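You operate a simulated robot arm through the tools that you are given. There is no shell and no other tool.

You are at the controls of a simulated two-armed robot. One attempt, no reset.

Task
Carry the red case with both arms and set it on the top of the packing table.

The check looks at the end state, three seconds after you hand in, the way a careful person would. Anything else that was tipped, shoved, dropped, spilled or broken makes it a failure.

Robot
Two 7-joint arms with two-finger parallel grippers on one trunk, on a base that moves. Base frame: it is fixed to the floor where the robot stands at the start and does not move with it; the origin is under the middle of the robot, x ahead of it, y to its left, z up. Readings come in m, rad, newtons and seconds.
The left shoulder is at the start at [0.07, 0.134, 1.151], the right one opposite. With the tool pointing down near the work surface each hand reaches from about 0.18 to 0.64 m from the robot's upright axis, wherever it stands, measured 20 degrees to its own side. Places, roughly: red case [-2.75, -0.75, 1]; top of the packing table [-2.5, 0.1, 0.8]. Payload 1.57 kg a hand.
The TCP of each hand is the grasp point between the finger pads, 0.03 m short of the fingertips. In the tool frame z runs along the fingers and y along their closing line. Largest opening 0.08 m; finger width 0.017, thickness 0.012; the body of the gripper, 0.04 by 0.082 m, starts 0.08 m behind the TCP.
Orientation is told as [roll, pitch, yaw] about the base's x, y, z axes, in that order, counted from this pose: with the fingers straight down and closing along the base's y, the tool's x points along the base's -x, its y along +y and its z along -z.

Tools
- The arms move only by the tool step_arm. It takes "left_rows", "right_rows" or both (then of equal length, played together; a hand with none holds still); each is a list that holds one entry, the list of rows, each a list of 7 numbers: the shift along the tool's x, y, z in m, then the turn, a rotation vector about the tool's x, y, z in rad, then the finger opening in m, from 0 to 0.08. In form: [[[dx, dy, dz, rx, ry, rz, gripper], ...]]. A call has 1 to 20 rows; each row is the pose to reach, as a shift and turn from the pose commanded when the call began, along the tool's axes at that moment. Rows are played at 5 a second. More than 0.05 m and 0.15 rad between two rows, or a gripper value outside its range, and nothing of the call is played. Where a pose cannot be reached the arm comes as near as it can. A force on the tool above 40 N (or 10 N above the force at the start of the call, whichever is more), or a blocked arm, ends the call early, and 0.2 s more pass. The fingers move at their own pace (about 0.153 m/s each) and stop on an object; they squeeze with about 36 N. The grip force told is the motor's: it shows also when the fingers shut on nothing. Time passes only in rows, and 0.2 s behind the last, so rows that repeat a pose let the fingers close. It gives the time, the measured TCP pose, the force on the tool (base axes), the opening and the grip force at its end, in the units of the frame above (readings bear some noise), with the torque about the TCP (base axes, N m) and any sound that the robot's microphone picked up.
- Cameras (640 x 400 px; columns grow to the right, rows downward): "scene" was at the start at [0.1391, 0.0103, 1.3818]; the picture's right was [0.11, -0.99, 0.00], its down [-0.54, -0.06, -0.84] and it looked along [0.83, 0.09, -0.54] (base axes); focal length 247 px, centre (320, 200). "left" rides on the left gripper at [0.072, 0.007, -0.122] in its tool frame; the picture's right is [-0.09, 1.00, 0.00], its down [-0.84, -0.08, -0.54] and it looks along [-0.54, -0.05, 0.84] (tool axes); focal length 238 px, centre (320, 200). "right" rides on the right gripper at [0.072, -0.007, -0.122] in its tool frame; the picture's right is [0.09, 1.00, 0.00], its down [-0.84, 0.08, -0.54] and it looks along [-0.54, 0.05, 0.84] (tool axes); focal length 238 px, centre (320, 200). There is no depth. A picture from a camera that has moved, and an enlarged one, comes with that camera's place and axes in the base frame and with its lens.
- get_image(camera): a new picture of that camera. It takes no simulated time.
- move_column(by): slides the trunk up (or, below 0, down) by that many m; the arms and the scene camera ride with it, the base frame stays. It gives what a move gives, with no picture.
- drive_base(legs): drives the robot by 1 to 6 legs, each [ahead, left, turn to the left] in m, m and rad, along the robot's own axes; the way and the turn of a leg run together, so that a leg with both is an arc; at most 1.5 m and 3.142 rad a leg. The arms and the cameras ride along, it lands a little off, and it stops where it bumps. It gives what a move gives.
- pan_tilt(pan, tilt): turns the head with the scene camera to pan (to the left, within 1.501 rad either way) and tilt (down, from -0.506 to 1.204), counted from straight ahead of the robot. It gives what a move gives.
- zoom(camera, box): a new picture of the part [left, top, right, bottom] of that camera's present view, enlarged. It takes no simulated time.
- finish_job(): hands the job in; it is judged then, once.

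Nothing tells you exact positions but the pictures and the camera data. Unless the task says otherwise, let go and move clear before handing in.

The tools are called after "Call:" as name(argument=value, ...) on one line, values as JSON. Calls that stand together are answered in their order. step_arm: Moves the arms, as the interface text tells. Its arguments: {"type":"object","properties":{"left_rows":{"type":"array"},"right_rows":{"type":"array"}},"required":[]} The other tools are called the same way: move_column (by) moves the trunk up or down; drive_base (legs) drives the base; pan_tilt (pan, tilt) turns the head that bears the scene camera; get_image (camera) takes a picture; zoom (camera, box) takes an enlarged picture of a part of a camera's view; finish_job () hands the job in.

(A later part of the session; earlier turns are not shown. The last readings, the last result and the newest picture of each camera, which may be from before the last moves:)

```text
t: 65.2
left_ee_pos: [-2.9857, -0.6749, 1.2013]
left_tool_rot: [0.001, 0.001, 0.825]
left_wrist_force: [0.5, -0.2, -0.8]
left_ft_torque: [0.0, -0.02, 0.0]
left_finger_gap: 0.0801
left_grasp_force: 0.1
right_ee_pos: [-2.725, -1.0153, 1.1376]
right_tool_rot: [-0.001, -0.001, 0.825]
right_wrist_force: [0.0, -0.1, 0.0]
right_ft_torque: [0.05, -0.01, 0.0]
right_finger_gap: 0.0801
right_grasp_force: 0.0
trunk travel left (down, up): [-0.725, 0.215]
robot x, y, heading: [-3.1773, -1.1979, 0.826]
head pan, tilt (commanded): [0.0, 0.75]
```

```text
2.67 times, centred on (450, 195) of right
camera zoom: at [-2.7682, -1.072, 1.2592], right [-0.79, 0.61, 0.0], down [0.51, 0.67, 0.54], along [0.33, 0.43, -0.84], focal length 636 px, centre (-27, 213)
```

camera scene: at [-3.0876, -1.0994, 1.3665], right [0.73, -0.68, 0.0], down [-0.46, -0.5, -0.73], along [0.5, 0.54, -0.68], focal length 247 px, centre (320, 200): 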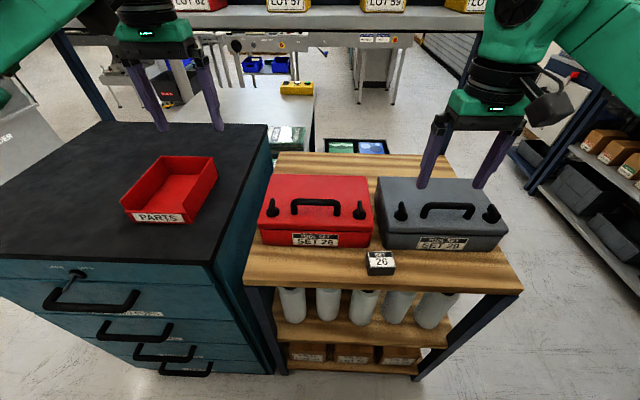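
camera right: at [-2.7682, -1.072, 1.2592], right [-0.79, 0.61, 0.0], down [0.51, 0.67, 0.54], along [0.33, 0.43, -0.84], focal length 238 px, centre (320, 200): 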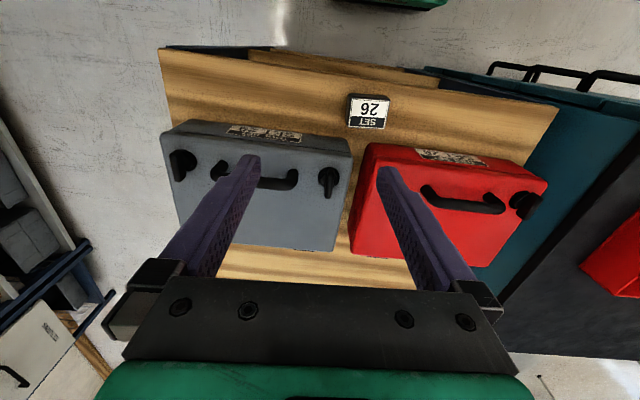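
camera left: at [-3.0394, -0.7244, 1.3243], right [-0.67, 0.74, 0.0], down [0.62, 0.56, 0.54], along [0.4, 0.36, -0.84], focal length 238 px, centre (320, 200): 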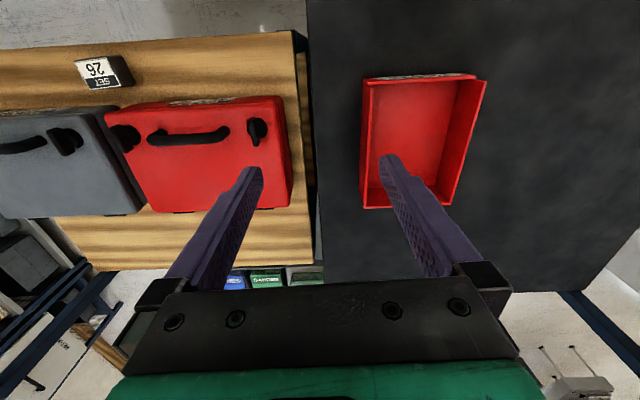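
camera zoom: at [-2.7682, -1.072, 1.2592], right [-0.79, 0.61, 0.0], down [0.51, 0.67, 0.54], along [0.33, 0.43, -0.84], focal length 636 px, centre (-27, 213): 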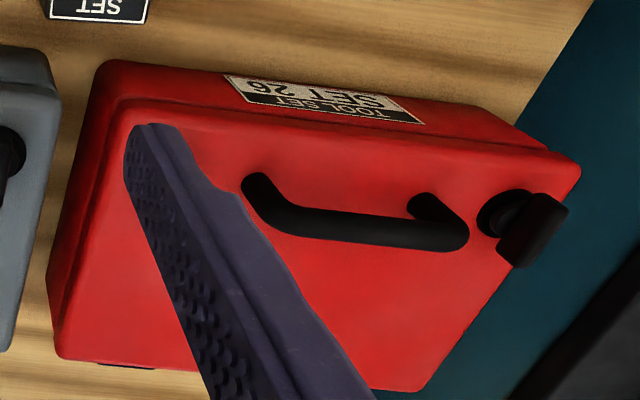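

I put the lid top at z ≈ 0.948 and the ears at L (u −2.497, v 1.631) and R (u −2.504, v 1.428), with the case turned about −0.03 rad from my axis. I'll bring both hands above the ears with the fingers partly closed so they miss the handle posts.

Call:
step_arm(left_rows=[[[-0.005, -0.02, 0.028, 0, 0, 0.006, 0.08], [-0.011, -0.04, 0.056, 0, 0, 0.012, 0.07], [-0.016, -0.061, 0.084, 0, 0, 0.018, 0.06], [-0.022, -0.081, 0.112, 0, 0, 0.024, 0.05], [-0.027, -0.101, 0.14, 0, 0, 0.03, 0.045], [-0.027, -0.101, 0.14, 0, 0, 0.03, 0.045]]], right_rows=[[[-0.018, 0.024, 0.016, 0, 0, 0.006, 0.08], [-0.037, 0.047, 0.031, 0, 0, 0.012, 0.07], [-0.055, 0.071, 0.047, 0, 0, 0.018, 0.06], [-0.074, 0.094, 0.062, 0, 0, 0.024, 0.05], [-0.092, 0.118, 0.078, 0, 0, 0.03, 0.045], [-0.092, 0.118, 0.078, 0, 0, 0.03, 0.045]]])

Call:
get_image(camera="left")

Call:
get_image(camera="right")

Call:
get_image(camera="scene")

```text
t: 66.6
left_ee_pos: [-2.8945, -0.7217, 1.0628]
left_tool_rot: [-0.001, -0.001, 0.798]
left_wrist_force: [-1.0, 0.2, -0.3]
left_ft_torque: [0.01, -0.02, -0.01]
left_finger_gap: 0.0451
left_grasp_force: 0.2
right_ee_pos: [-2.7503, -0.8658, 1.0602]
right_tool_rot: [0.001, -0.001, 0.796]
right_wrist_force: [0.5, -0.2, -0.1]
right_ft_torque: [0.0, 0.0, 0.02]
right_finger_gap: 0.0448
right_grasp_force: 0.1
trunk travel left (down, up): [-0.725, 0.215]
robot x, y, heading: [-3.1823, -1.1979, 0.824]
head pan, tilt (commanded): [0.0, 0.75]
```

```text
taken
camera left: at [-2.9493, -0.7699, 1.185], right [-0.65, 0.76, 0.0], down [0.64, 0.54, 0.54], along [0.41, 0.35, -0.84], focal length 238 px, centre (320, 200)
```

left: 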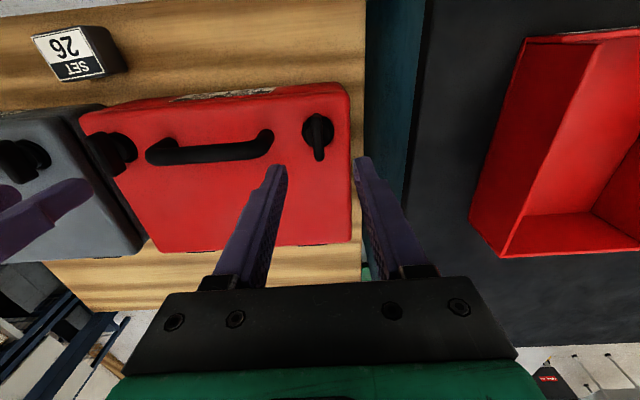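

```text
taken
camera right: at [-2.7954, -0.9218, 1.1818], right [-0.78, 0.63, 0.0], down [0.53, 0.65, 0.54], along [0.34, 0.42, -0.84], focal length 238 px, centre (320, 200)
```

right: 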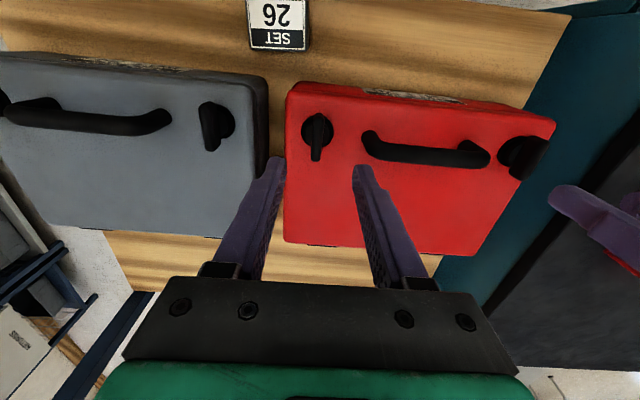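

```text
taken
camera scene: at [-3.0886, -1.1011, 1.3667], right [0.73, -0.68, 0.0], down [-0.46, -0.5, -0.73], along [0.5, 0.54, -0.68], focal length 247 px, centre (320, 200)
```

scene: 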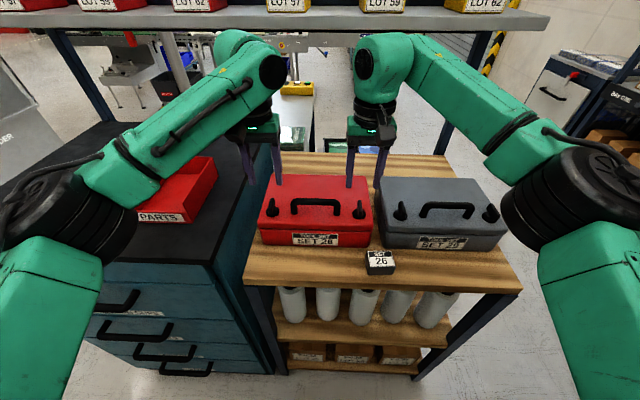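

Both hands are over their ears by my estimate. I'll zoom in on the hand cameras to check the alignment before going down.

Call:
zoom(camera="left", box=[240, 80, 400, 180])

Call:
zoom(camera="right", box=[240, 80, 400, 180])

Call:
zoom(camera="scene", box=[230, 100, 410, 250])

```text
4.00 times, centred on (320, 130) of left
camera zoom: at [-2.9493, -0.7699, 1.185], right [-0.65, 0.76, 0.0], down [0.64, 0.54, 0.54], along [0.41, 0.35, -0.84], focal length 953 px, centre (320, 480)
```

zoom: 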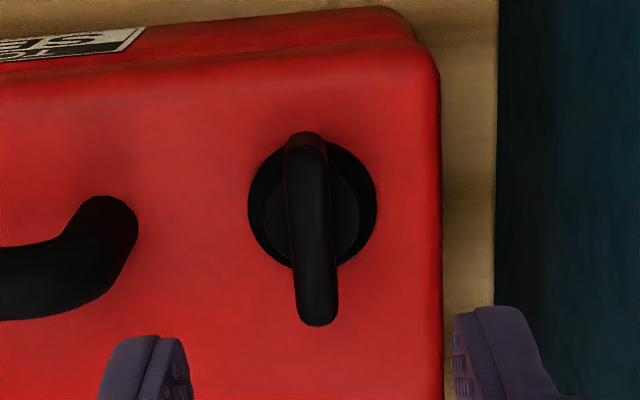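

```text
4.00 times, centred on (320, 130) of right
camera zoom: at [-2.7954, -0.9218, 1.1818], right [-0.78, 0.63, 0.0], down [0.53, 0.65, 0.54], along [0.34, 0.42, -0.84], focal length 953 px, centre (320, 480)
```

zoom: 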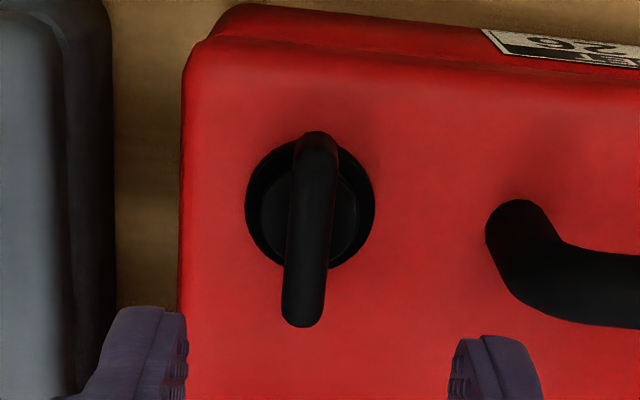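

```text
2.67 times, centred on (320, 175) of scene
camera zoom: at [-3.0886, -1.1011, 1.3667], right [0.73, -0.68, 0.0], down [-0.46, -0.5, -0.73], along [0.5, 0.54, -0.68], focal length 659 px, centre (320, 267)
```

zoom: 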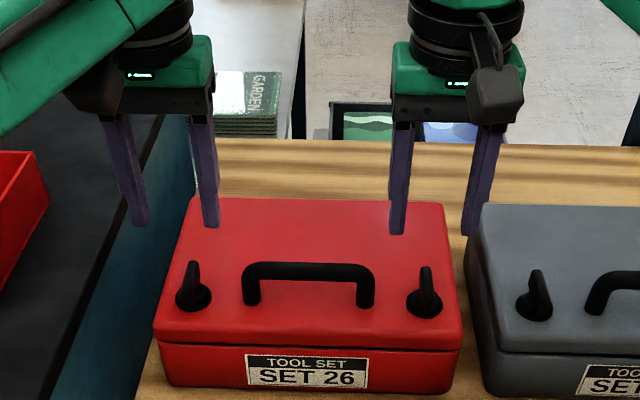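

Both ears sit centred between the fingers to within about 3 mm, and the blades line up with the tools. I'll go down with a narrower opening so the fingers straddle the blades without touching the handle posts, but I won't close yet.

Call:
step_arm(left_rows=[[[0.001, 0, 0.012, 0, 0, 0, 0.038], [0.003, -0.001, 0.03, 0, 0, 0, 0.036], [0.003, -0.001, 0.046, 0, 0, 0, 0.036], [0.003, -0.001, 0.06, 0, 0, 0, 0.036], [0.003, -0.001, 0.07, 0, 0, 0, 0.036], [0.003, -0.001, 0.07, 0, 0, 0, 0.036]]], right_rows=[[[0.001, 0, 0.012, 0, 0, 0, 0.038], [0.003, -0.002, 0.028, 0, 0, 0, 0.036], [0.003, -0.002, 0.044, 0, 0, 0, 0.036], [0.003, -0.002, 0.058, 0, 0, 0, 0.036], [0.003, -0.002, 0.068, 0, 0, 0, 0.036], [0.003, -0.002, 0.068, 0, 0, 0, 0.036]]])

Call:
get_image(camera="left")

Call:
get_image(camera="right")

Call:
zoom(camera="scene", box=[230, 120, 410, 250])

```text
t: 68.0
left_ee_pos: [-2.895, -0.7263, 0.9914]
left_tool_rot: [0.002, 0.001, 0.796]
left_wrist_force: [-0.3, 0.5, 0.7]
left_ft_torque: [0.0, 0.03, 0.03]
left_finger_gap: 0.036
left_grasp_force: 0.0
right_ee_pos: [-2.7496, -0.8702, 0.9925]
right_tool_rot: [0.001, -0.001, 0.796]
right_wrist_force: [0.8, -0.3, -0.2]
right_ft_torque: [-0.01, 0.02, 0.02]
right_finger_gap: 0.0361
right_grasp_force: 0.1
trunk travel left (down, up): [-0.725, 0.215]
robot x, y, heading: [-3.1762, -1.1988, 0.826]
head pan, tilt (commanded): [0.0, 0.75]
```

```text
taken
camera left: at [-2.9498, -0.7739, 1.1148], right [-0.65, 0.76, 0.0], down [0.64, 0.54, 0.54], along [0.41, 0.35, -0.84], focal length 238 px, centre (320, 200)
```

left: 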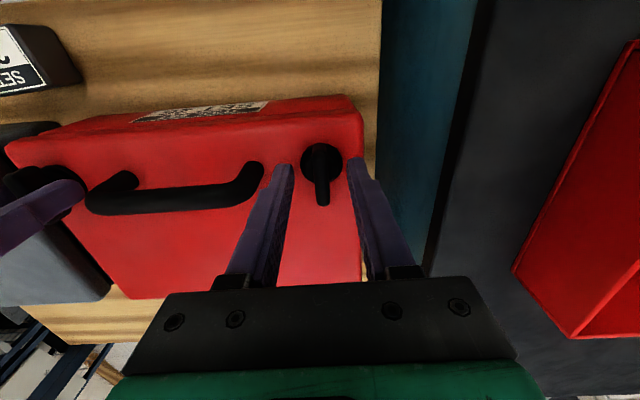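

```text
taken
camera right: at [-2.7954, -0.9266, 1.113], right [-0.78, 0.63, 0.0], down [0.53, 0.65, 0.54], along [0.34, 0.42, -0.84], focal length 238 px, centre (320, 200)
```

right: 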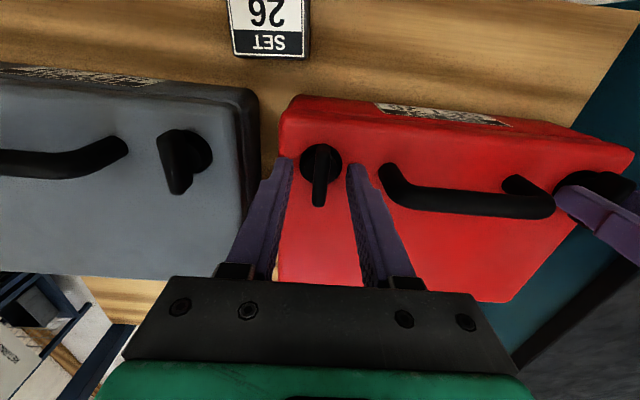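

```text
3.08 times, centred on (320, 185) of scene
camera zoom: at [-3.0882, -1.0998, 1.3665], right [0.73, -0.68, 0.0], down [-0.46, -0.5, -0.73], along [0.5, 0.54, -0.68], focal length 760 px, centre (320, 246)
```

zoom: 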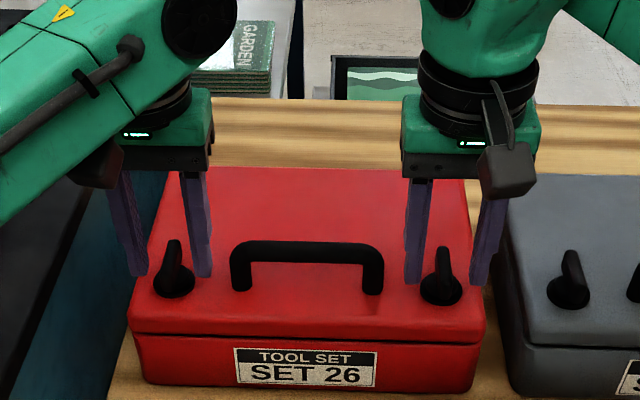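

The fingers straddle both blades cleanly, with clearance to the handle posts. I'll close both grippers now.

Call:
step_arm(left_rows=[[[0, 0, 0, 0, 0, 0, 0.02], [0, 0, 0, 0, 0, 0, 0.01], [0, 0, 0, 0, 0, 0, 0.0], [0, 0, 0, 0, 0, 0, 0.0], [0, 0, 0, 0, 0, 0, 0.0]]], right_rows=[[[0, 0, 0, 0, 0, 0, 0.02], [0, 0, 0, 0, 0, 0, 0.01], [0, 0, 0, 0, 0, 0, 0.0], [0, 0, 0, 0, 0, 0, 0.0], [0, 0, 0, 0, 0, 0, 0.0]]])

Call:
zoom(camera="left", box=[220, 100, 420, 225])

Call:
zoom(camera="right", box=[220, 100, 420, 225])

Call:
zoom(camera="scene", box=[230, 120, 410, 250])

```text
t: 69.2
left_ee_pos: [-2.8946, -0.7251, 0.9924]
left_tool_rot: [0.0, 0.0, 0.796]
left_wrist_force: [-0.2, 1.4, -1.2]
left_ft_torque: [-0.01, 0.15, 0.01]
left_finger_gap: 0.0096
left_grasp_force: 28.1
right_ee_pos: [-2.7513, -0.87, 0.9915]
right_tool_rot: [0.0, 0.0, 0.796]
right_wrist_force: [-0.9, -0.1, -0.1]
right_ft_torque: [0.05, -0.06, 0.03]
right_finger_gap: 0.0096
right_grasp_force: 28.4
trunk travel left (down, up): [-0.725, 0.215]
robot x, y, heading: [-3.1799, -1.2, 0.828]
head pan, tilt (commanded): [0.0, 0.75]
```

```text
3.20 times, centred on (320, 162) of left
camera zoom: at [-2.9503, -0.7733, 1.1148], right [-0.65, 0.76, 0.0], down [0.64, 0.54, 0.54], along [0.41, 0.35, -0.84], focal length 763 px, centre (320, 320)
```

zoom: 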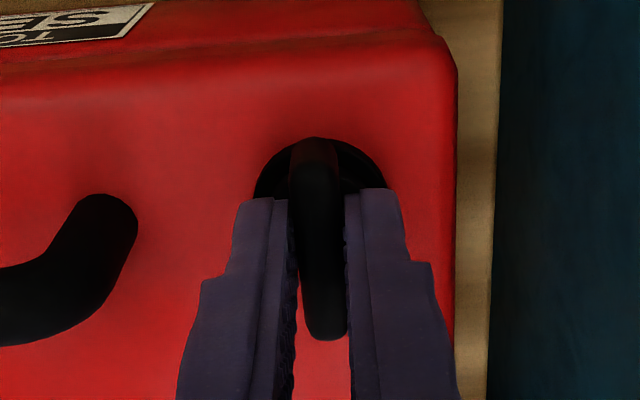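

```text
3.20 times, centred on (320, 162) of right
camera zoom: at [-2.796, -0.9259, 1.1131], right [-0.78, 0.63, 0.0], down [0.53, 0.65, 0.54], along [0.34, 0.42, -0.84], focal length 763 px, centre (320, 320)
```

zoom: 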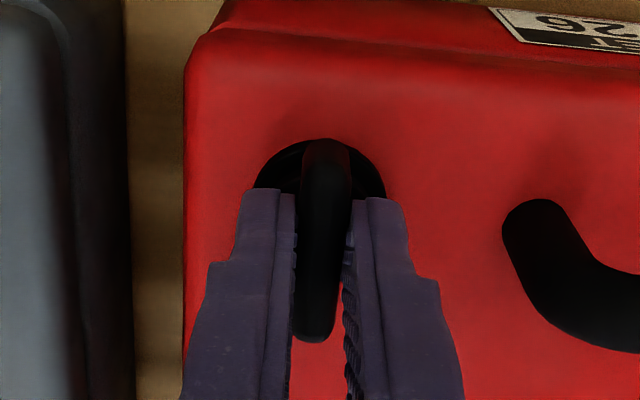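

```text
3.08 times, centred on (320, 185) of scene
camera zoom: at [-3.0887, -1.0991, 1.3665], right [0.73, -0.68, 0.0], down [-0.46, -0.5, -0.73], along [0.5, 0.54, -0.68], focal length 760 px, centre (320, 246)
```

zoom: 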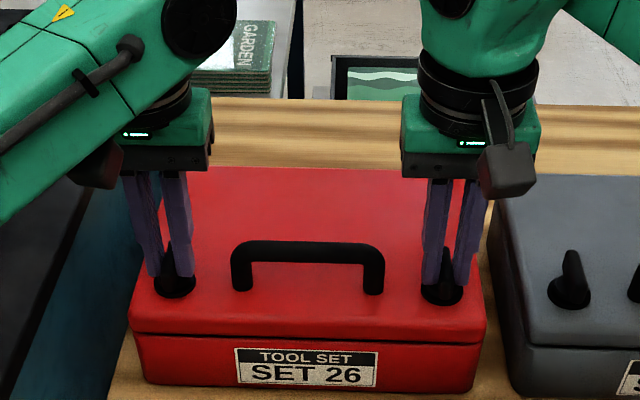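

Both grippers hold the blades: gap 9.6 mm and about 28 N each. I'll lift slowly by 2 cm and check weight, torque and tilt.

Call:
step_arm(left_rows=[[[0, 0, -0.004, 0, 0, 0, 0.0], [0, 0, -0.008, 0, 0, 0, 0.0], [0, 0, -0.012, 0, 0, 0, 0.0], [0, 0, -0.016, 0, 0, 0, 0.0], [0, 0, -0.02, 0, 0, 0, 0.0], [0, 0, -0.02, 0, 0, 0, 0.0]]], right_rows=[[[0, 0, -0.004, 0, 0, 0, 0.0], [0, 0, -0.008, 0, 0, 0, 0.0], [0, 0, -0.012, 0, 0, 0, 0.0], [0, 0, -0.016, 0, 0, 0, 0.0], [0, 0, -0.02, 0, 0, 0, 0.0], [0, 0, -0.02, 0, 0, 0, 0.0]]])

Call:
get_image(camera="scene")

Call:
zoom(camera="scene", box=[230, 120, 410, 250])

Call:
zoom(camera="left", box=[220, 100, 420, 225])

```text
t: 70.6
left_ee_pos: [-2.8915, -0.724, 1.0098]
left_tool_rot: [0.0, 0.007, 0.795]
left_wrist_force: [6.5, -6.8, -11.8]
left_ft_torque: [-0.66, 0.34, -0.05]
left_finger_gap: 0.0097
left_grasp_force: 28.1
right_ee_pos: [-2.7481, -0.8675, 1.0092]
right_tool_rot: [0.003, 0.003, 0.797]
right_wrist_force: [-5.7, 6.0, -12.7]
right_ft_torque: [-0.4, 0.54, 0.0]
right_finger_gap: 0.0098
right_grasp_force: 28.1
trunk travel left (down, up): [-0.725, 0.215]
robot x, y, heading: [-3.1806, -1.1944, 0.826]
head pan, tilt (commanded): [0.0, 0.75]
```

```text
taken
camera scene: at [-3.0841, -1.0958, 1.3658], right [0.73, -0.68, 0.0], down [-0.47, -0.5, -0.73], along [0.49, 0.54, -0.69], focal length 247 px, centre (320, 200)
```

scene: 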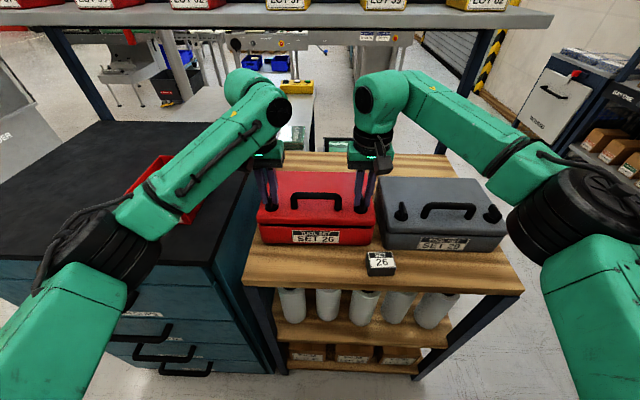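

```text
3.08 times, centred on (320, 185) of scene
camera zoom: at [-3.0841, -1.0958, 1.3658], right [0.73, -0.68, 0.0], down [-0.47, -0.5, -0.73], along [0.49, 0.54, -0.69], focal length 760 px, centre (320, 246)
```

zoom: 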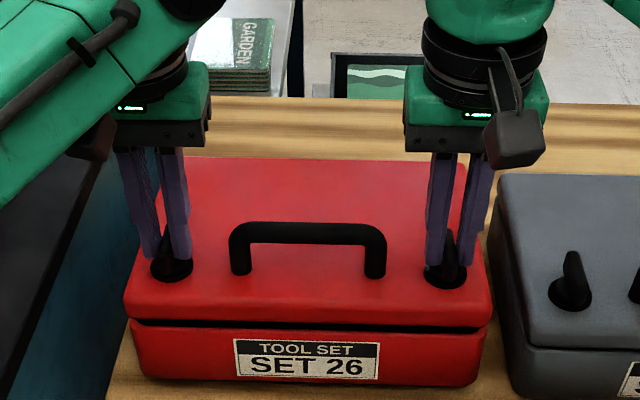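

```text
3.20 times, centred on (320, 162) of left
camera zoom: at [-2.9472, -0.7713, 1.1322], right [-0.65, 0.76, 0.0], down [0.64, 0.55, 0.54], along [0.41, 0.35, -0.84], focal length 763 px, centre (320, 320)
```

zoom: 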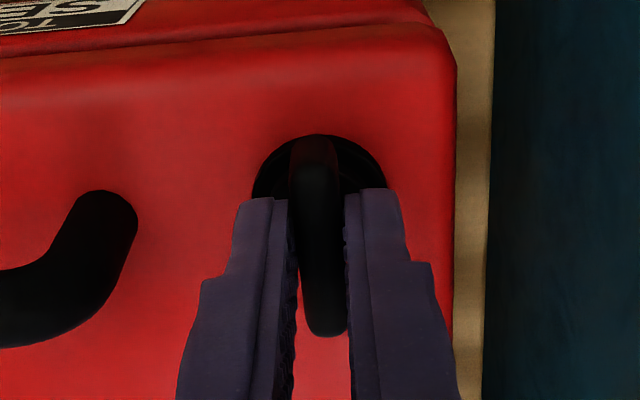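

The hands carry about 24.5 N between them, but the seam between lid and body looks wider than before. I'll zoom in to see whether the lid is opening or the whole case has lifted.

Call:
zoom(camera="scene", box=[250, 200, 400, 260])

Call:
get_image(camera="right")

Call:
zoom(camera="scene", box=[250, 150, 400, 210])

```text
4.27 times, centred on (325, 230) of scene
camera zoom: at [-3.0841, -1.0958, 1.3658], right [0.73, -0.68, 0.0], down [-0.47, -0.5, -0.73], along [0.49, 0.54, -0.69], focal length 1055 px, centre (299, 72)
```

zoom: 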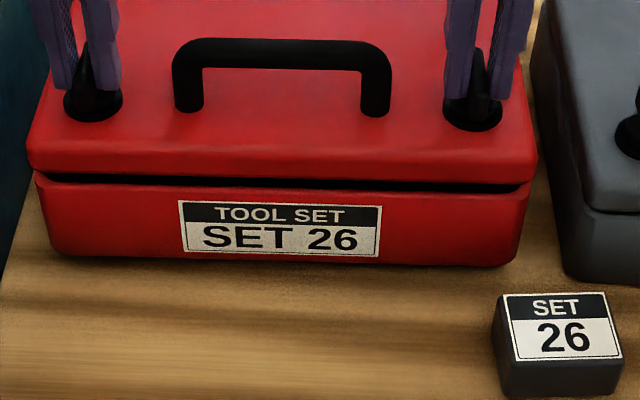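

```text
taken
camera right: at [-2.7919, -0.9238, 1.131], right [-0.78, 0.63, 0.0], down [0.53, 0.65, 0.54], along [0.34, 0.42, -0.84], focal length 238 px, centre (320, 200)
```

right: 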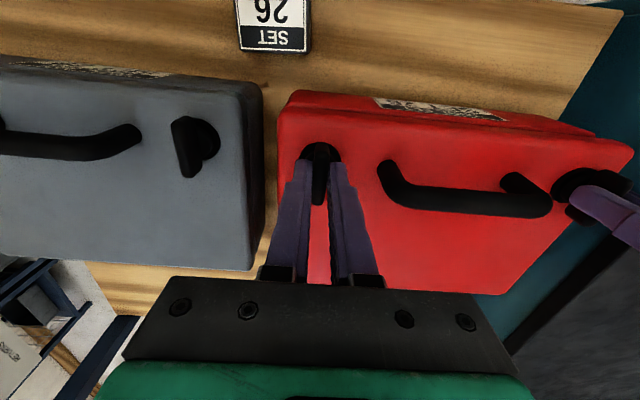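

```text
4.27 times, centred on (325, 180) of scene
camera zoom: at [-3.0841, -1.0958, 1.3658], right [0.73, -0.68, 0.0], down [-0.47, -0.5, -0.73], along [0.49, 0.54, -0.69], focal length 1055 px, centre (299, 285)
```

zoom: 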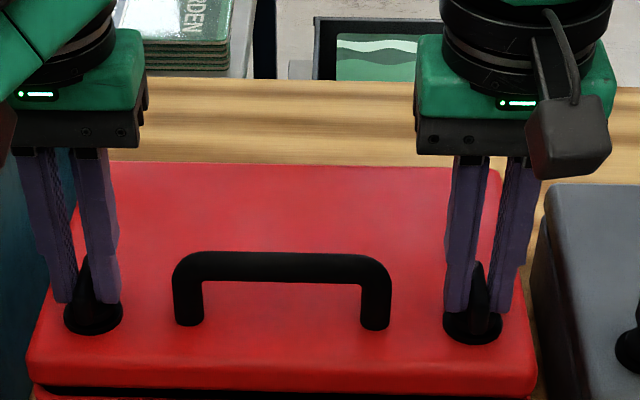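

Comparing with the earlier picture, the lid front rose about 19 mm but the body front only about 11 mm, so the lid may be opening on its hinge. I'll hold still for a second to see whether that gap grows.

Call:
step_arm(left_rows=[[[0, 0, 0, 0, 0, 0, 0.0], [0, 0, 0, 0, 0, 0, 0.0], [0, 0, 0, 0, 0, 0, 0.0], [0, 0, 0, 0, 0, 0, 0.0], [0, 0, 0, 0, 0, 0, 0.0]]], right_rows=[[[0, 0, 0, 0, 0, 0, 0.0], [0, 0, 0, 0, 0, 0, 0.0], [0, 0, 0, 0, 0, 0, 0.0], [0, 0, 0, 0, 0, 0, 0.0], [0, 0, 0, 0, 0, 0, 0.0]]])

Call:
zoom(camera="scene", box=[250, 200, 400, 260])

```text
t: 71.8
left_ee_pos: [-2.8927, -0.7238, 1.0092]
left_tool_rot: [-0.002, 0.003, 0.796]
left_wrist_force: [11.1, -11.0, -11.0]
left_ft_torque: [-0.76, 0.24, -0.04]
left_finger_gap: 0.01
left_grasp_force: 28.0
right_ee_pos: [-2.7472, -0.8684, 1.0096]
right_tool_rot: [0.001, 0.004, 0.796]
right_wrist_force: [-10.9, 11.7, -13.4]
right_ft_torque: [-0.32, 0.64, 0.07]
right_finger_gap: 0.0099
right_grasp_force: 28.2
trunk travel left (down, up): [-0.725, 0.215]
robot x, y, heading: [-3.1792, -1.2018, 0.824]
head pan, tilt (commanded): [0.0, 0.75]
```

```text
4.27 times, centred on (325, 230) of scene
camera zoom: at [-3.0844, -1.0959, 1.3659], right [0.73, -0.68, 0.0], down [-0.46, -0.5, -0.73], along [0.49, 0.54, -0.69], focal length 1055 px, centre (299, 72)
```

zoom: 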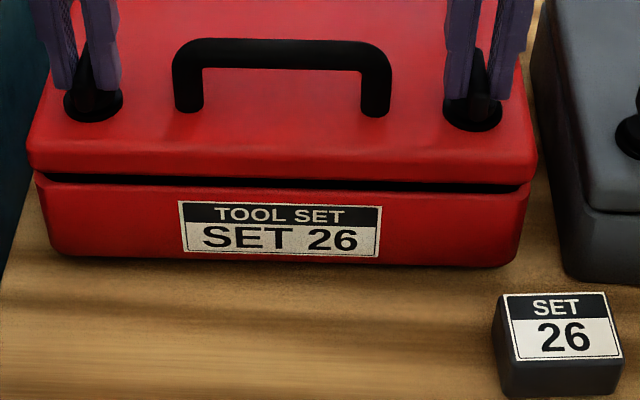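

The gap is steady and the vertical load stays at about 24.5 N, but the sideways internal force between the hands is growing. I'll bring the hands slightly toward each other to relieve it and lift another 1 cm, then check whether lid and body rise together.

Call:
step_arm(left_rows=[[[0, -0.001, -0.001, 0, 0, 0, 0.0], [0, -0.002, -0.003, 0, 0, 0, 0.0], [0, -0.002, -0.006, 0, 0, 0, 0.0], [0, -0.002, -0.009, 0, 0, 0, 0.0], [0, -0.002, -0.01, 0, 0, 0, 0.0], [0, -0.002, -0.01, 0, 0, 0, 0.0]]], right_rows=[[[0, 0.001, -0.001, 0, 0, 0, 0.0], [0, 0.002, -0.003, 0, 0, 0, 0.0], [0, 0.002, -0.006, 0, 0, 0, 0.0], [0, 0.002, -0.009, 0, 0, 0, 0.0], [0, 0.002, -0.01, 0, 0, 0, 0.0], [0, 0.002, -0.01, 0, 0, 0, 0.0]]])

Call:
zoom(camera="scene", box=[250, 200, 400, 260])

Call:
get_image(camera="scene")

```text
t: 73.2
left_ee_pos: [-2.8924, -0.7237, 1.0183]
left_tool_rot: [0.006, 0.006, 0.802]
left_wrist_force: [-15.4, 15.7, -11.7]
left_ft_torque: [-0.26, 0.73, 0.04]
left_finger_gap: 0.0098
left_grasp_force: 27.5
right_ee_pos: [-2.7468, -0.8684, 1.0185]
right_tool_rot: [-0.004, 0.006, 0.79]
right_wrist_force: [15.6, -15.5, -12.2]
right_ft_torque: [-0.82, 0.21, -0.05]
right_finger_gap: 0.0096
right_grasp_force: 27.6
trunk travel left (down, up): [-0.725, 0.215]
robot x, y, heading: [-3.1796, -1.1989, 0.823]
head pan, tilt (commanded): [0.0, 0.75]
```

```text
4.27 times, centred on (325, 230) of scene
camera zoom: at [-3.0844, -1.0959, 1.3659], right [0.73, -0.68, 0.0], down [-0.46, -0.5, -0.73], along [0.49, 0.54, -0.69], focal length 1055 px, centre (299, 72)
```

zoom: 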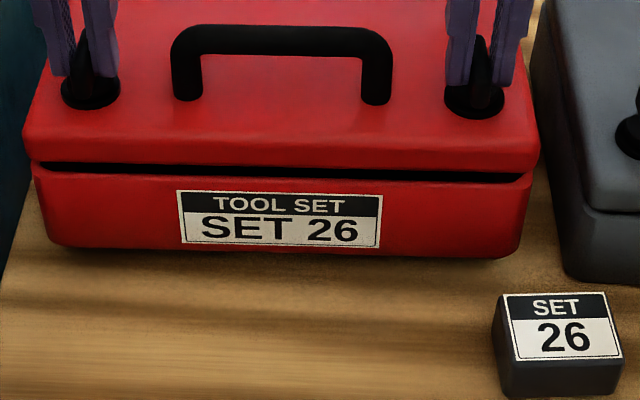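

```text
taken
camera scene: at [-3.0844, -1.0959, 1.3659], right [0.73, -0.68, 0.0], down [-0.46, -0.5, -0.73], along [0.49, 0.54, -0.69], focal length 247 px, centre (320, 200)
```

scene: 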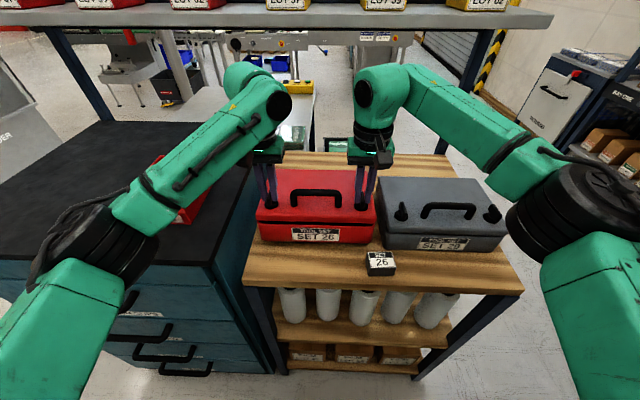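

Lid and body rose together this time, so the case hangs as one piece: the seam has a little play, the load is steady at about 24 N, and the tilt is slight. The sideways force flipped sign because I over-corrected, so I'll take out about half of that shift and hold.

Call:
step_arm(left_rows=[[[0, 0.0006, 0, 0, 0, 0, 0.0], [0, 0.0011, 0, 0, 0, 0, 0.0], [0, 0.0011, 0, 0, 0, 0, 0.0], [0, 0.0011, 0, 0, 0, 0, 0.0]]], right_rows=[[[0, -0.0006, 0, 0, 0, 0, 0.0], [0, -0.0011, 0, 0, 0, 0, 0.0], [0, -0.0011, 0, 0, 0, 0, 0.0], [0, -0.0011, 0, 0, 0, 0, 0.0]]])

```text
t: 74.2
left_ee_pos: [-2.8936, -0.7246, 1.0185]
left_tool_rot: [0.004, 0.006, 0.797]
left_wrist_force: [-17.7, 18.1, -11.3]
left_ft_torque: [-0.19, 0.78, 0.04]
left_finger_gap: 0.01
left_grasp_force: 28.5
right_ee_pos: [-2.7483, -0.8672, 1.0172]
right_tool_rot: [-0.004, 0.004, 0.795]
right_wrist_force: [17.1, -17.4, -12.3]
right_ft_torque: [-0.86, 0.13, -0.06]
right_finger_gap: 0.0098
right_grasp_force: 27.9
trunk travel left (down, up): [-0.725, 0.215]
robot x, y, heading: [-3.1751, -1.1945, 0.825]
head pan, tilt (commanded): [0.0, 0.75]
```

The inward squeeze hasn't dropped yet because the arms keep pulling toward their commanded spacing. I'll open the spacing a little more and watch the trend.

Call:
step_arm(left_rows=[[[0, 0.0008, 0, 0, 0, 0, 0.0], [0, 0.0008, 0, 0, 0, 0, 0.0], [0, 0.0008, 0, 0, 0, 0, 0.0]]], right_rows=[[[0, -0.0008, 0, 0, 0, 0, 0.0], [0, -0.0008, 0, 0, 0, 0, 0.0], [0, -0.0008, 0, 0, 0, 0, 0.0]]])

Call:
step_arm(left_rows=[[[0, 0, 0, 0, 0, 0, 0.0], [0, 0, 0, 0, 0, 0, 0.0], [0, 0, 0, 0, 0, 0, 0.0]]], right_rows=[[[0, 0, 0, 0, 0, 0, 0.0], [0, 0, 0, 0, 0, 0, 0.0], [0, 0, 0, 0, 0, 0, 0.0]]])

```text
t: 75.0
left_ee_pos: [-2.8923, -0.724, 1.0199]
left_tool_rot: [0.0, 0.005, 0.797]
left_wrist_force: [-11.1, 11.8, -11.7]
left_ft_torque: [-0.28, 0.74, -0.01]
left_finger_gap: 0.0097
left_grasp_force: 27.9
right_ee_pos: [-2.7489, -0.8682, 1.018]
right_tool_rot: [-0.001, 0.005, 0.794]
right_wrist_force: [10.9, -10.2, -11.9]
right_ft_torque: [-0.75, 0.16, -0.05]
right_finger_gap: 0.0099
right_grasp_force: 27.9
trunk travel left (down, up): [-0.725, 0.215]
robot x, y, heading: [-3.1801, -1.1946, 0.825]
head pan, tilt (commanded): [0.0, 0.75]
```

```text
t: 75.8
left_ee_pos: [-2.8927, -0.7246, 1.0194]
left_tool_rot: [-0.001, 0.004, 0.795]
left_wrist_force: [-8.1, 9.6, -11.2]
left_ft_torque: [-0.34, 0.67, 0.04]
left_finger_gap: 0.01
left_grasp_force: 28.0
right_ee_pos: [-2.7477, -0.8676, 1.0192]
right_tool_rot: [0.0, 0.003, 0.799]
right_wrist_force: [8.4, -8.3, -12.2]
right_ft_torque: [-0.63, 0.27, 0.0]
right_finger_gap: 0.0098
right_grasp_force: 28.2
trunk travel left (down, up): [-0.725, 0.215]
robot x, y, heading: [-3.1802, -1.1973, 0.831]
head pan, tilt (commanded): [0.0, 0.75]
```

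The squeeze is falling, now about 12 N. I'll raise the trunk 7 cm so the case clears the small label block; this keeps both arms in the same pose.

Call:
move_column(by=0.07)

Call:
get_image(camera="scene")

Call:
zoom(camera="scene", box=[220, 130, 420, 270])

```text
t: 76.9
left_ee_pos: [-2.8921, -0.7243, 1.0888]
left_tool_rot: [0.001, 0.006, 0.796]
left_wrist_force: [-5.3, 4.9, -11.8]
left_ft_torque: [-0.38, 0.56, 0.02]
left_finger_gap: 0.0095
left_grasp_force: 27.6
right_ee_pos: [-2.7472, -0.868, 1.0896]
right_tool_rot: [0.001, 0.004, 0.798]
right_wrist_force: [4.1, -5.2, -12.4]
right_ft_torque: [-0.6, 0.35, -0.02]
right_finger_gap: 0.0095
right_grasp_force: 28.4
trunk travel left (down, up): [-0.795, 0.145]
robot x, y, heading: [-3.1797, -1.2006, 0.826]
head pan, tilt (commanded): [0.0, 0.75]
```

```text
taken
camera scene: at [-3.0841, -1.0955, 1.4358], right [0.73, -0.68, 0.0], down [-0.46, -0.5, -0.73], along [0.49, 0.54, -0.69], focal length 247 px, centre (320, 200)
```

scene: 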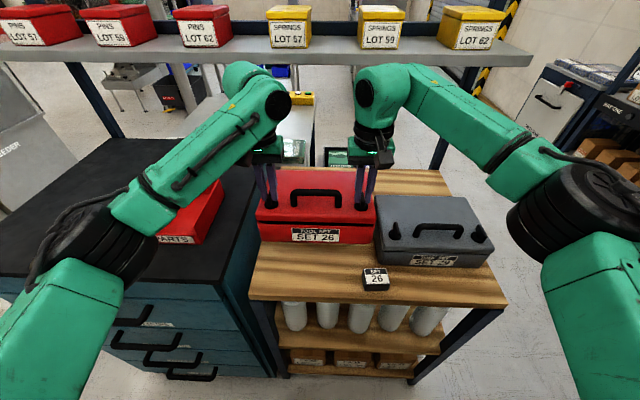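

```text
2.86 times, centred on (320, 200) of scene
camera zoom: at [-3.0841, -1.0955, 1.4358], right [0.73, -0.68, 0.0], down [-0.46, -0.5, -0.73], along [0.49, 0.54, -0.69], focal length 706 px, centre (320, 200)
```

zoom: 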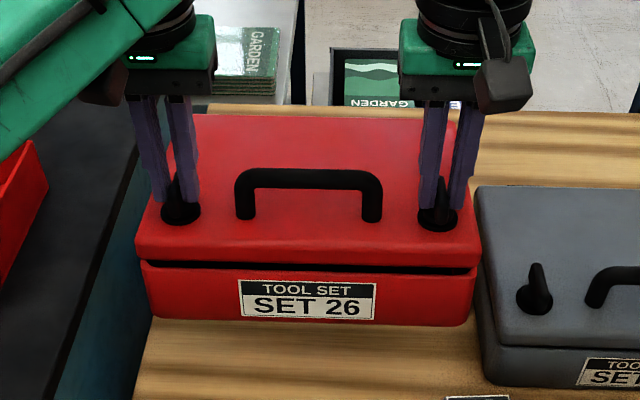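

The case hangs steadily with about 24 N shared evenly and the side force down to about 7 N. I'll back away from the rack slowly and look again.

Call:
drive_base(legs=[[-0.38, 0, 0]])

Call:
get_image(camera="scene")

Call:
zoom(camera="scene", box=[220, 130, 420, 270])

```text
t: 79.2
left_ee_pos: [-3.1484, -0.9968, 1.0869]
left_tool_rot: [-0.001, 0.006, 0.806]
left_wrist_force: [0.1, 0.6, -12.1]
left_ft_torque: [-0.46, 0.46, 0.0]
left_finger_gap: 0.0098
left_grasp_force: 27.8
right_ee_pos: [-3.003, -1.1394, 1.0878]
right_tool_rot: [0.001, 0.004, 0.804]
right_wrist_force: [-0.2, -0.2, -12.1]
right_ft_torque: [-0.52, 0.43, 0.01]
right_finger_gap: 0.0095
right_grasp_force: 27.9
trunk travel left (down, up): [-0.795, 0.145]
robot x, y, heading: [-3.4326, -1.4757, 0.833]
head pan, tilt (commanded): [0.0, 0.75]
```

```text
taken
camera scene: at [-3.3373, -1.3704, 1.4356], right [0.74, -0.67, 0.0], down [-0.46, -0.51, -0.73], along [0.49, 0.54, -0.69], focal length 247 px, centre (320, 200)
```

scene: 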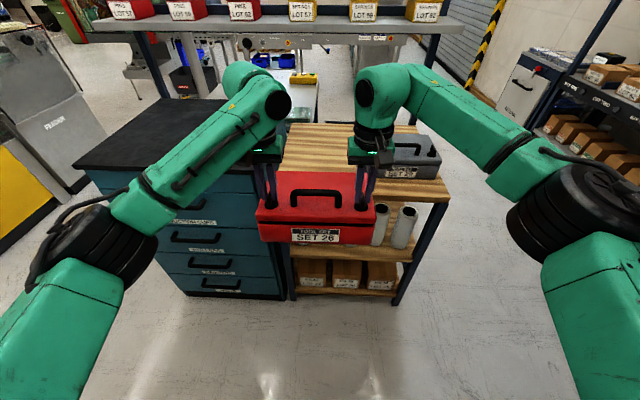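

```text
2.86 times, centred on (320, 200) of scene
camera zoom: at [-3.3373, -1.3704, 1.4356], right [0.74, -0.67, 0.0], down [-0.46, -0.51, -0.73], along [0.49, 0.54, -0.69], focal length 706 px, centre (320, 200)
```

zoom: 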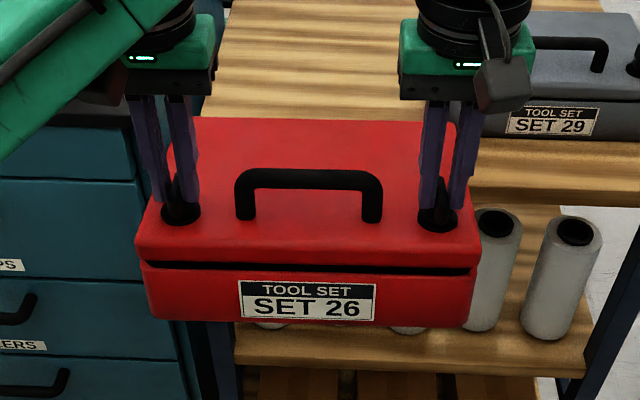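

The case is clear of the rack, the side forces have gone, and it hangs steadily. I'll side-step right to the aisle junction now.

Call:
drive_base(legs=[[0, -1.06, -0.008]])

Call:
get_image(camera="scene")

Call:
pan_tilt(pan=0.0, tilt=0.4)

Call:
get_image(camera="scene")

```text
t: 84.7
left_ee_pos: [-2.3664, -1.7027, 1.0891]
left_tool_rot: [-0.001, 0.006, 0.817]
left_wrist_force: [1.1, -0.9, -12.2]
left_ft_torque: [-0.47, 0.4, -0.02]
left_finger_gap: 0.0098
left_grasp_force: 27.8
right_ee_pos: [-2.22, -1.8436, 1.0911]
right_tool_rot: [-0.001, 0.005, 0.817]
right_wrist_force: [-0.2, 0.4, -12.3]
right_ft_torque: [-0.43, 0.46, -0.05]
right_finger_gap: 0.0094
right_grasp_force: 27.4
trunk travel left (down, up): [-0.795, 0.145]
robot x, y, heading: [-2.6417, -2.1844, 0.846]
head pan, tilt (commanded): [0.0, 0.75]
```

```text
taken
camera scene: at [-2.5513, -2.0779, 1.4359], right [0.75, -0.66, 0.0], down [-0.45, -0.51, -0.73], along [0.48, 0.54, -0.69], focal length 247 px, centre (320, 200)
```

scene: 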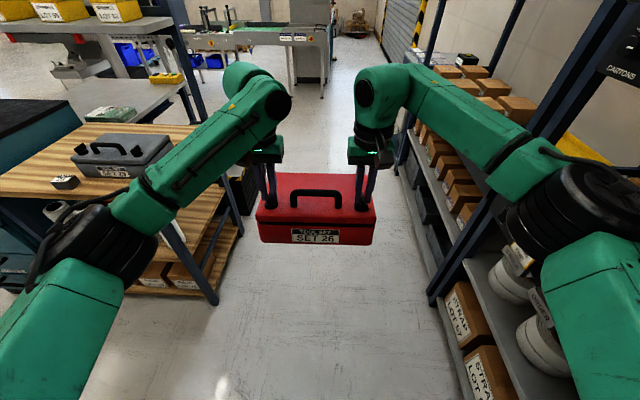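

```text
t: 85.5
left_ee_pos: [-2.3662, -1.703, 1.0891]
left_tool_rot: [0.0, 0.005, 0.814]
left_wrist_force: [1.4, -1.4, -11.4]
left_ft_torque: [-0.49, 0.49, -0.02]
left_finger_gap: 0.01
left_grasp_force: 28.2
right_ee_pos: [-2.2185, -1.8441, 1.0891]
right_tool_rot: [0.0, 0.005, 0.815]
right_wrist_force: [-1.3, 1.0, -12.9]
right_ft_torque: [-0.36, 0.36, -0.02]
right_finger_gap: 0.0095
right_grasp_force: 28.0
trunk travel left (down, up): [-0.795, 0.145]
robot x, y, heading: [-2.6461, -2.1814, 0.845]
head pan, tilt (commanded): [0.0, 0.4]
```

```text
taken
camera scene: at [-2.5439, -2.0712, 1.4669], right [0.75, -0.66, 0.0], down [-0.26, -0.29, -0.92], along [0.61, 0.69, -0.39], focal length 247 px, centre (320, 200)
```

scene: 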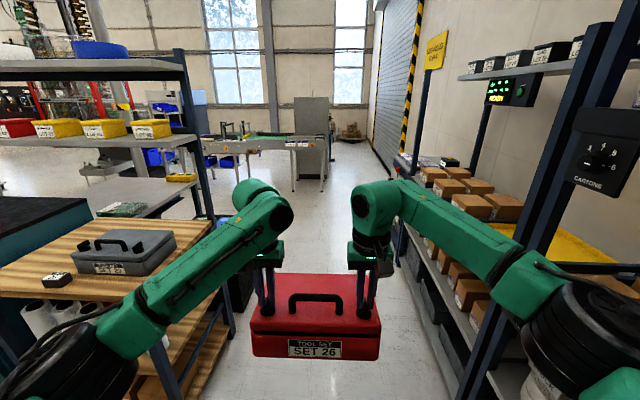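

The label block is still on the shelf, and the case hangs level in the hands. I'll drive forward up the aisle with a small heading correction, then check.

Call:
drive_base(legs=[[0, 0, -0.02], [1.3, 0, 0]])

Call:
get_image(camera="scene")

```text
t: 92.4
left_ee_pos: [-1.4488, -0.787, 1.0892]
left_tool_rot: [0.0, 0.005, 0.762]
left_wrist_force: [0.3, -1.1, -12.0]
left_ft_torque: [-0.46, 0.41, -0.02]
left_finger_gap: 0.0098
left_grasp_force: 27.4
right_ee_pos: [-1.3098, -0.9352, 1.0898]
right_tool_rot: [-0.001, 0.003, 0.76]
right_wrist_force: [-1.4, 1.9, -11.6]
right_ft_torque: [-0.4, 0.48, -0.02]
right_finger_gap: 0.0098
right_grasp_force: 27.7
trunk travel left (down, up): [-0.795, 0.145]
robot x, y, heading: [-1.7478, -1.2525, 0.789]
head pan, tilt (commanded): [0.0, 0.4]
```

```text
taken
camera scene: at [-1.6474, -1.1447, 1.467], right [0.71, -0.7, 0.0], down [-0.28, -0.28, -0.92], along [0.65, 0.65, -0.39], focal length 247 px, centre (320, 200)
```

scene: 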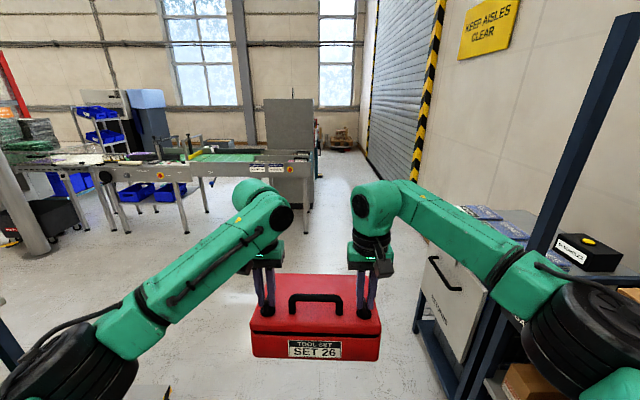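

I'm past the rack and in the open area next to the wall shelf's post. I'll keep going forward, drifting left, to a spot with room to turn.

Call:
drive_base(legs=[[0.75, 0.06, 0.02], [0.75, 0.33, 0.0]])

Call:
get_image(camera="scene")

Call:
pan_tilt(pan=1.3, tilt=0.4)

Call:
get_image(camera="scene")

```text
t: 100.4
left_ee_pos: [-0.6919, 0.5613, 1.0879]
left_tool_rot: [0.0, 0.006, 0.78]
left_wrist_force: [1.3, -1.6, -12.3]
left_ft_torque: [-0.47, 0.39, 0.03]
left_finger_gap: 0.0096
left_grasp_force: 28.1
right_ee_pos: [-0.5491, 0.4171, 1.0891]
right_tool_rot: [-0.001, 0.003, 0.778]
right_wrist_force: [-0.9, 1.0, -12.3]
right_ft_torque: [-0.39, 0.42, 0.04]
right_finger_gap: 0.0095
right_grasp_force: 27.6
trunk travel left (down, up): [-0.795, 0.145]
robot x, y, heading: [-0.9843, 0.0942, 0.808]
head pan, tilt (commanded): [0.0, 0.4]
```

```text
taken
camera scene: at [-0.8835, 0.2011, 1.4671], right [0.72, -0.69, 0.0], down [-0.27, -0.28, -0.92], along [0.64, 0.67, -0.39], focal length 247 px, centre (320, 200)
```

scene: 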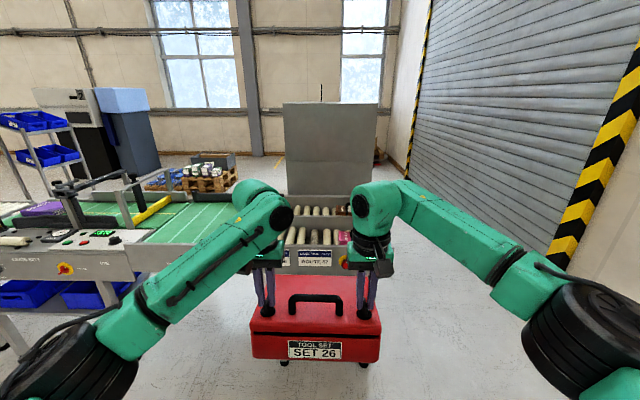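

```text
t: 101.9
left_ee_pos: [-0.691, 0.5624, 1.087]
left_tool_rot: [0.001, 0.006, 0.779]
left_wrist_force: [0.8, -1.6, -13.0]
left_ft_torque: [-0.49, 0.43, -0.03]
left_finger_gap: 0.0095
left_grasp_force: 28.0
right_ee_pos: [-0.5492, 0.4174, 1.0883]
right_tool_rot: [-0.001, 0.005, 0.78]
right_wrist_force: [-1.2, 1.5, -12.6]
right_ft_torque: [-0.29, 0.39, -0.02]
right_finger_gap: 0.0099
right_grasp_force: 27.5
trunk travel left (down, up): [-0.795, 0.145]
robot x, y, heading: [-0.9844, 0.0937, 0.813]
head pan, tilt (commanded): [1.3, 0.4]
```

```text
taken
camera scene: at [-0.9943, 0.215, 1.4672], right [0.86, 0.51, 0.0], down [0.2, -0.34, -0.92], along [-0.47, 0.79, -0.39], focal length 247 px, centre (320, 200)
```

scene: 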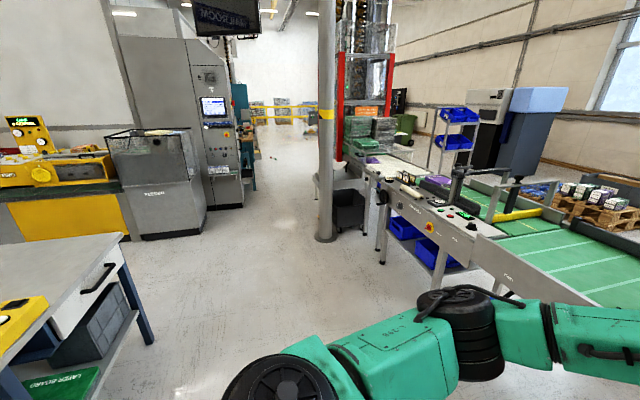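

The area is clear on all sides, with the table on my left behind me and the conveyor ahead. I'll turn left in place in two halves to face the table's drawer end.

Call:
drive_base(legs=[[0, 0, 1.55]])

Call:
drive_base(legs=[[0, 0, 1.53]])

Call:
pan_tilt(pan=-0.5, tilt=0.5)

Call:
get_image(camera="scene")

```text
t: 106.1
left_ee_pos: [-1.4489, 0.3963, 1.0897]
left_tool_rot: [0.001, 0.006, 2.334]
left_wrist_force: [0.9, 0.8, -12.6]
left_ft_torque: [-0.39, -0.41, 0.01]
left_finger_gap: 0.0097
left_grasp_force: 27.8
right_ee_pos: [-1.3011, 0.5359, 1.0891]
right_tool_rot: [0.0, 0.005, 2.334]
right_wrist_force: [-1.4, -1.3, -12.3]
right_ft_torque: [-0.44, -0.34, 0.05]
right_finger_gap: 0.0096
right_grasp_force: 28.2
trunk travel left (down, up): [-0.795, 0.145]
robot x, y, heading: [-0.9875, 0.0963, 2.362]
head pan, tilt (commanded): [1.3, 0.4]
```

```text
t: 110.2
left_ee_pos: [-1.3125, -0.3513, 1.0877]
left_tool_rot: [0.0, 0.007, -2.435]
left_wrist_force: [-0.9, 1.5, -12.5]
left_ft_torque: [0.38, -0.45, -0.01]
left_finger_gap: 0.0097
left_grasp_force: 27.6
right_ee_pos: [-1.4453, -0.1949, 1.09]
right_tool_rot: [0.0, 0.006, -2.435]
right_wrist_force: [1.3, -0.9, -13.5]
right_ft_torque: [0.33, -0.44, 0.01]
right_finger_gap: 0.0099
right_grasp_force: 28.0
trunk travel left (down, up): [-0.795, 0.145]
robot x, y, heading: [-0.9905, 0.0943, -2.404]
head pan, tilt (commanded): [1.3, 0.4]
```

```text
t: 112.0
left_ee_pos: [-1.3126, -0.3524, 1.0885]
left_tool_rot: [0.001, 0.005, -2.434]
left_wrist_force: [-1.7, 1.9, -12.5]
left_ft_torque: [0.43, -0.46, -0.03]
left_finger_gap: 0.0094
left_grasp_force: 28.1
right_ee_pos: [-1.4447, -0.1962, 1.0877]
right_tool_rot: [0.0, 0.006, -2.435]
right_wrist_force: [0.9, -0.8, -12.4]
right_ft_torque: [0.27, -0.46, -0.03]
right_finger_gap: 0.0098
right_grasp_force: 28.0
trunk travel left (down, up): [-0.795, 0.145]
robot x, y, heading: [-0.986, 0.0933, -2.402]
head pan, tilt (commanded): [-0.499, 0.499]
```

```text
taken
camera scene: at [-1.1154, 0.0357, 1.4579], right [-0.24, 0.97, 0.0], down [0.47, 0.12, -0.88], along [-0.85, -0.21, -0.48], focal length 247 px, centre (320, 200)
```

scene: 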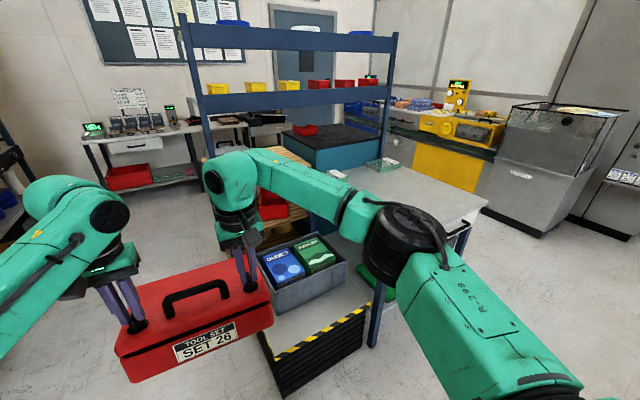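

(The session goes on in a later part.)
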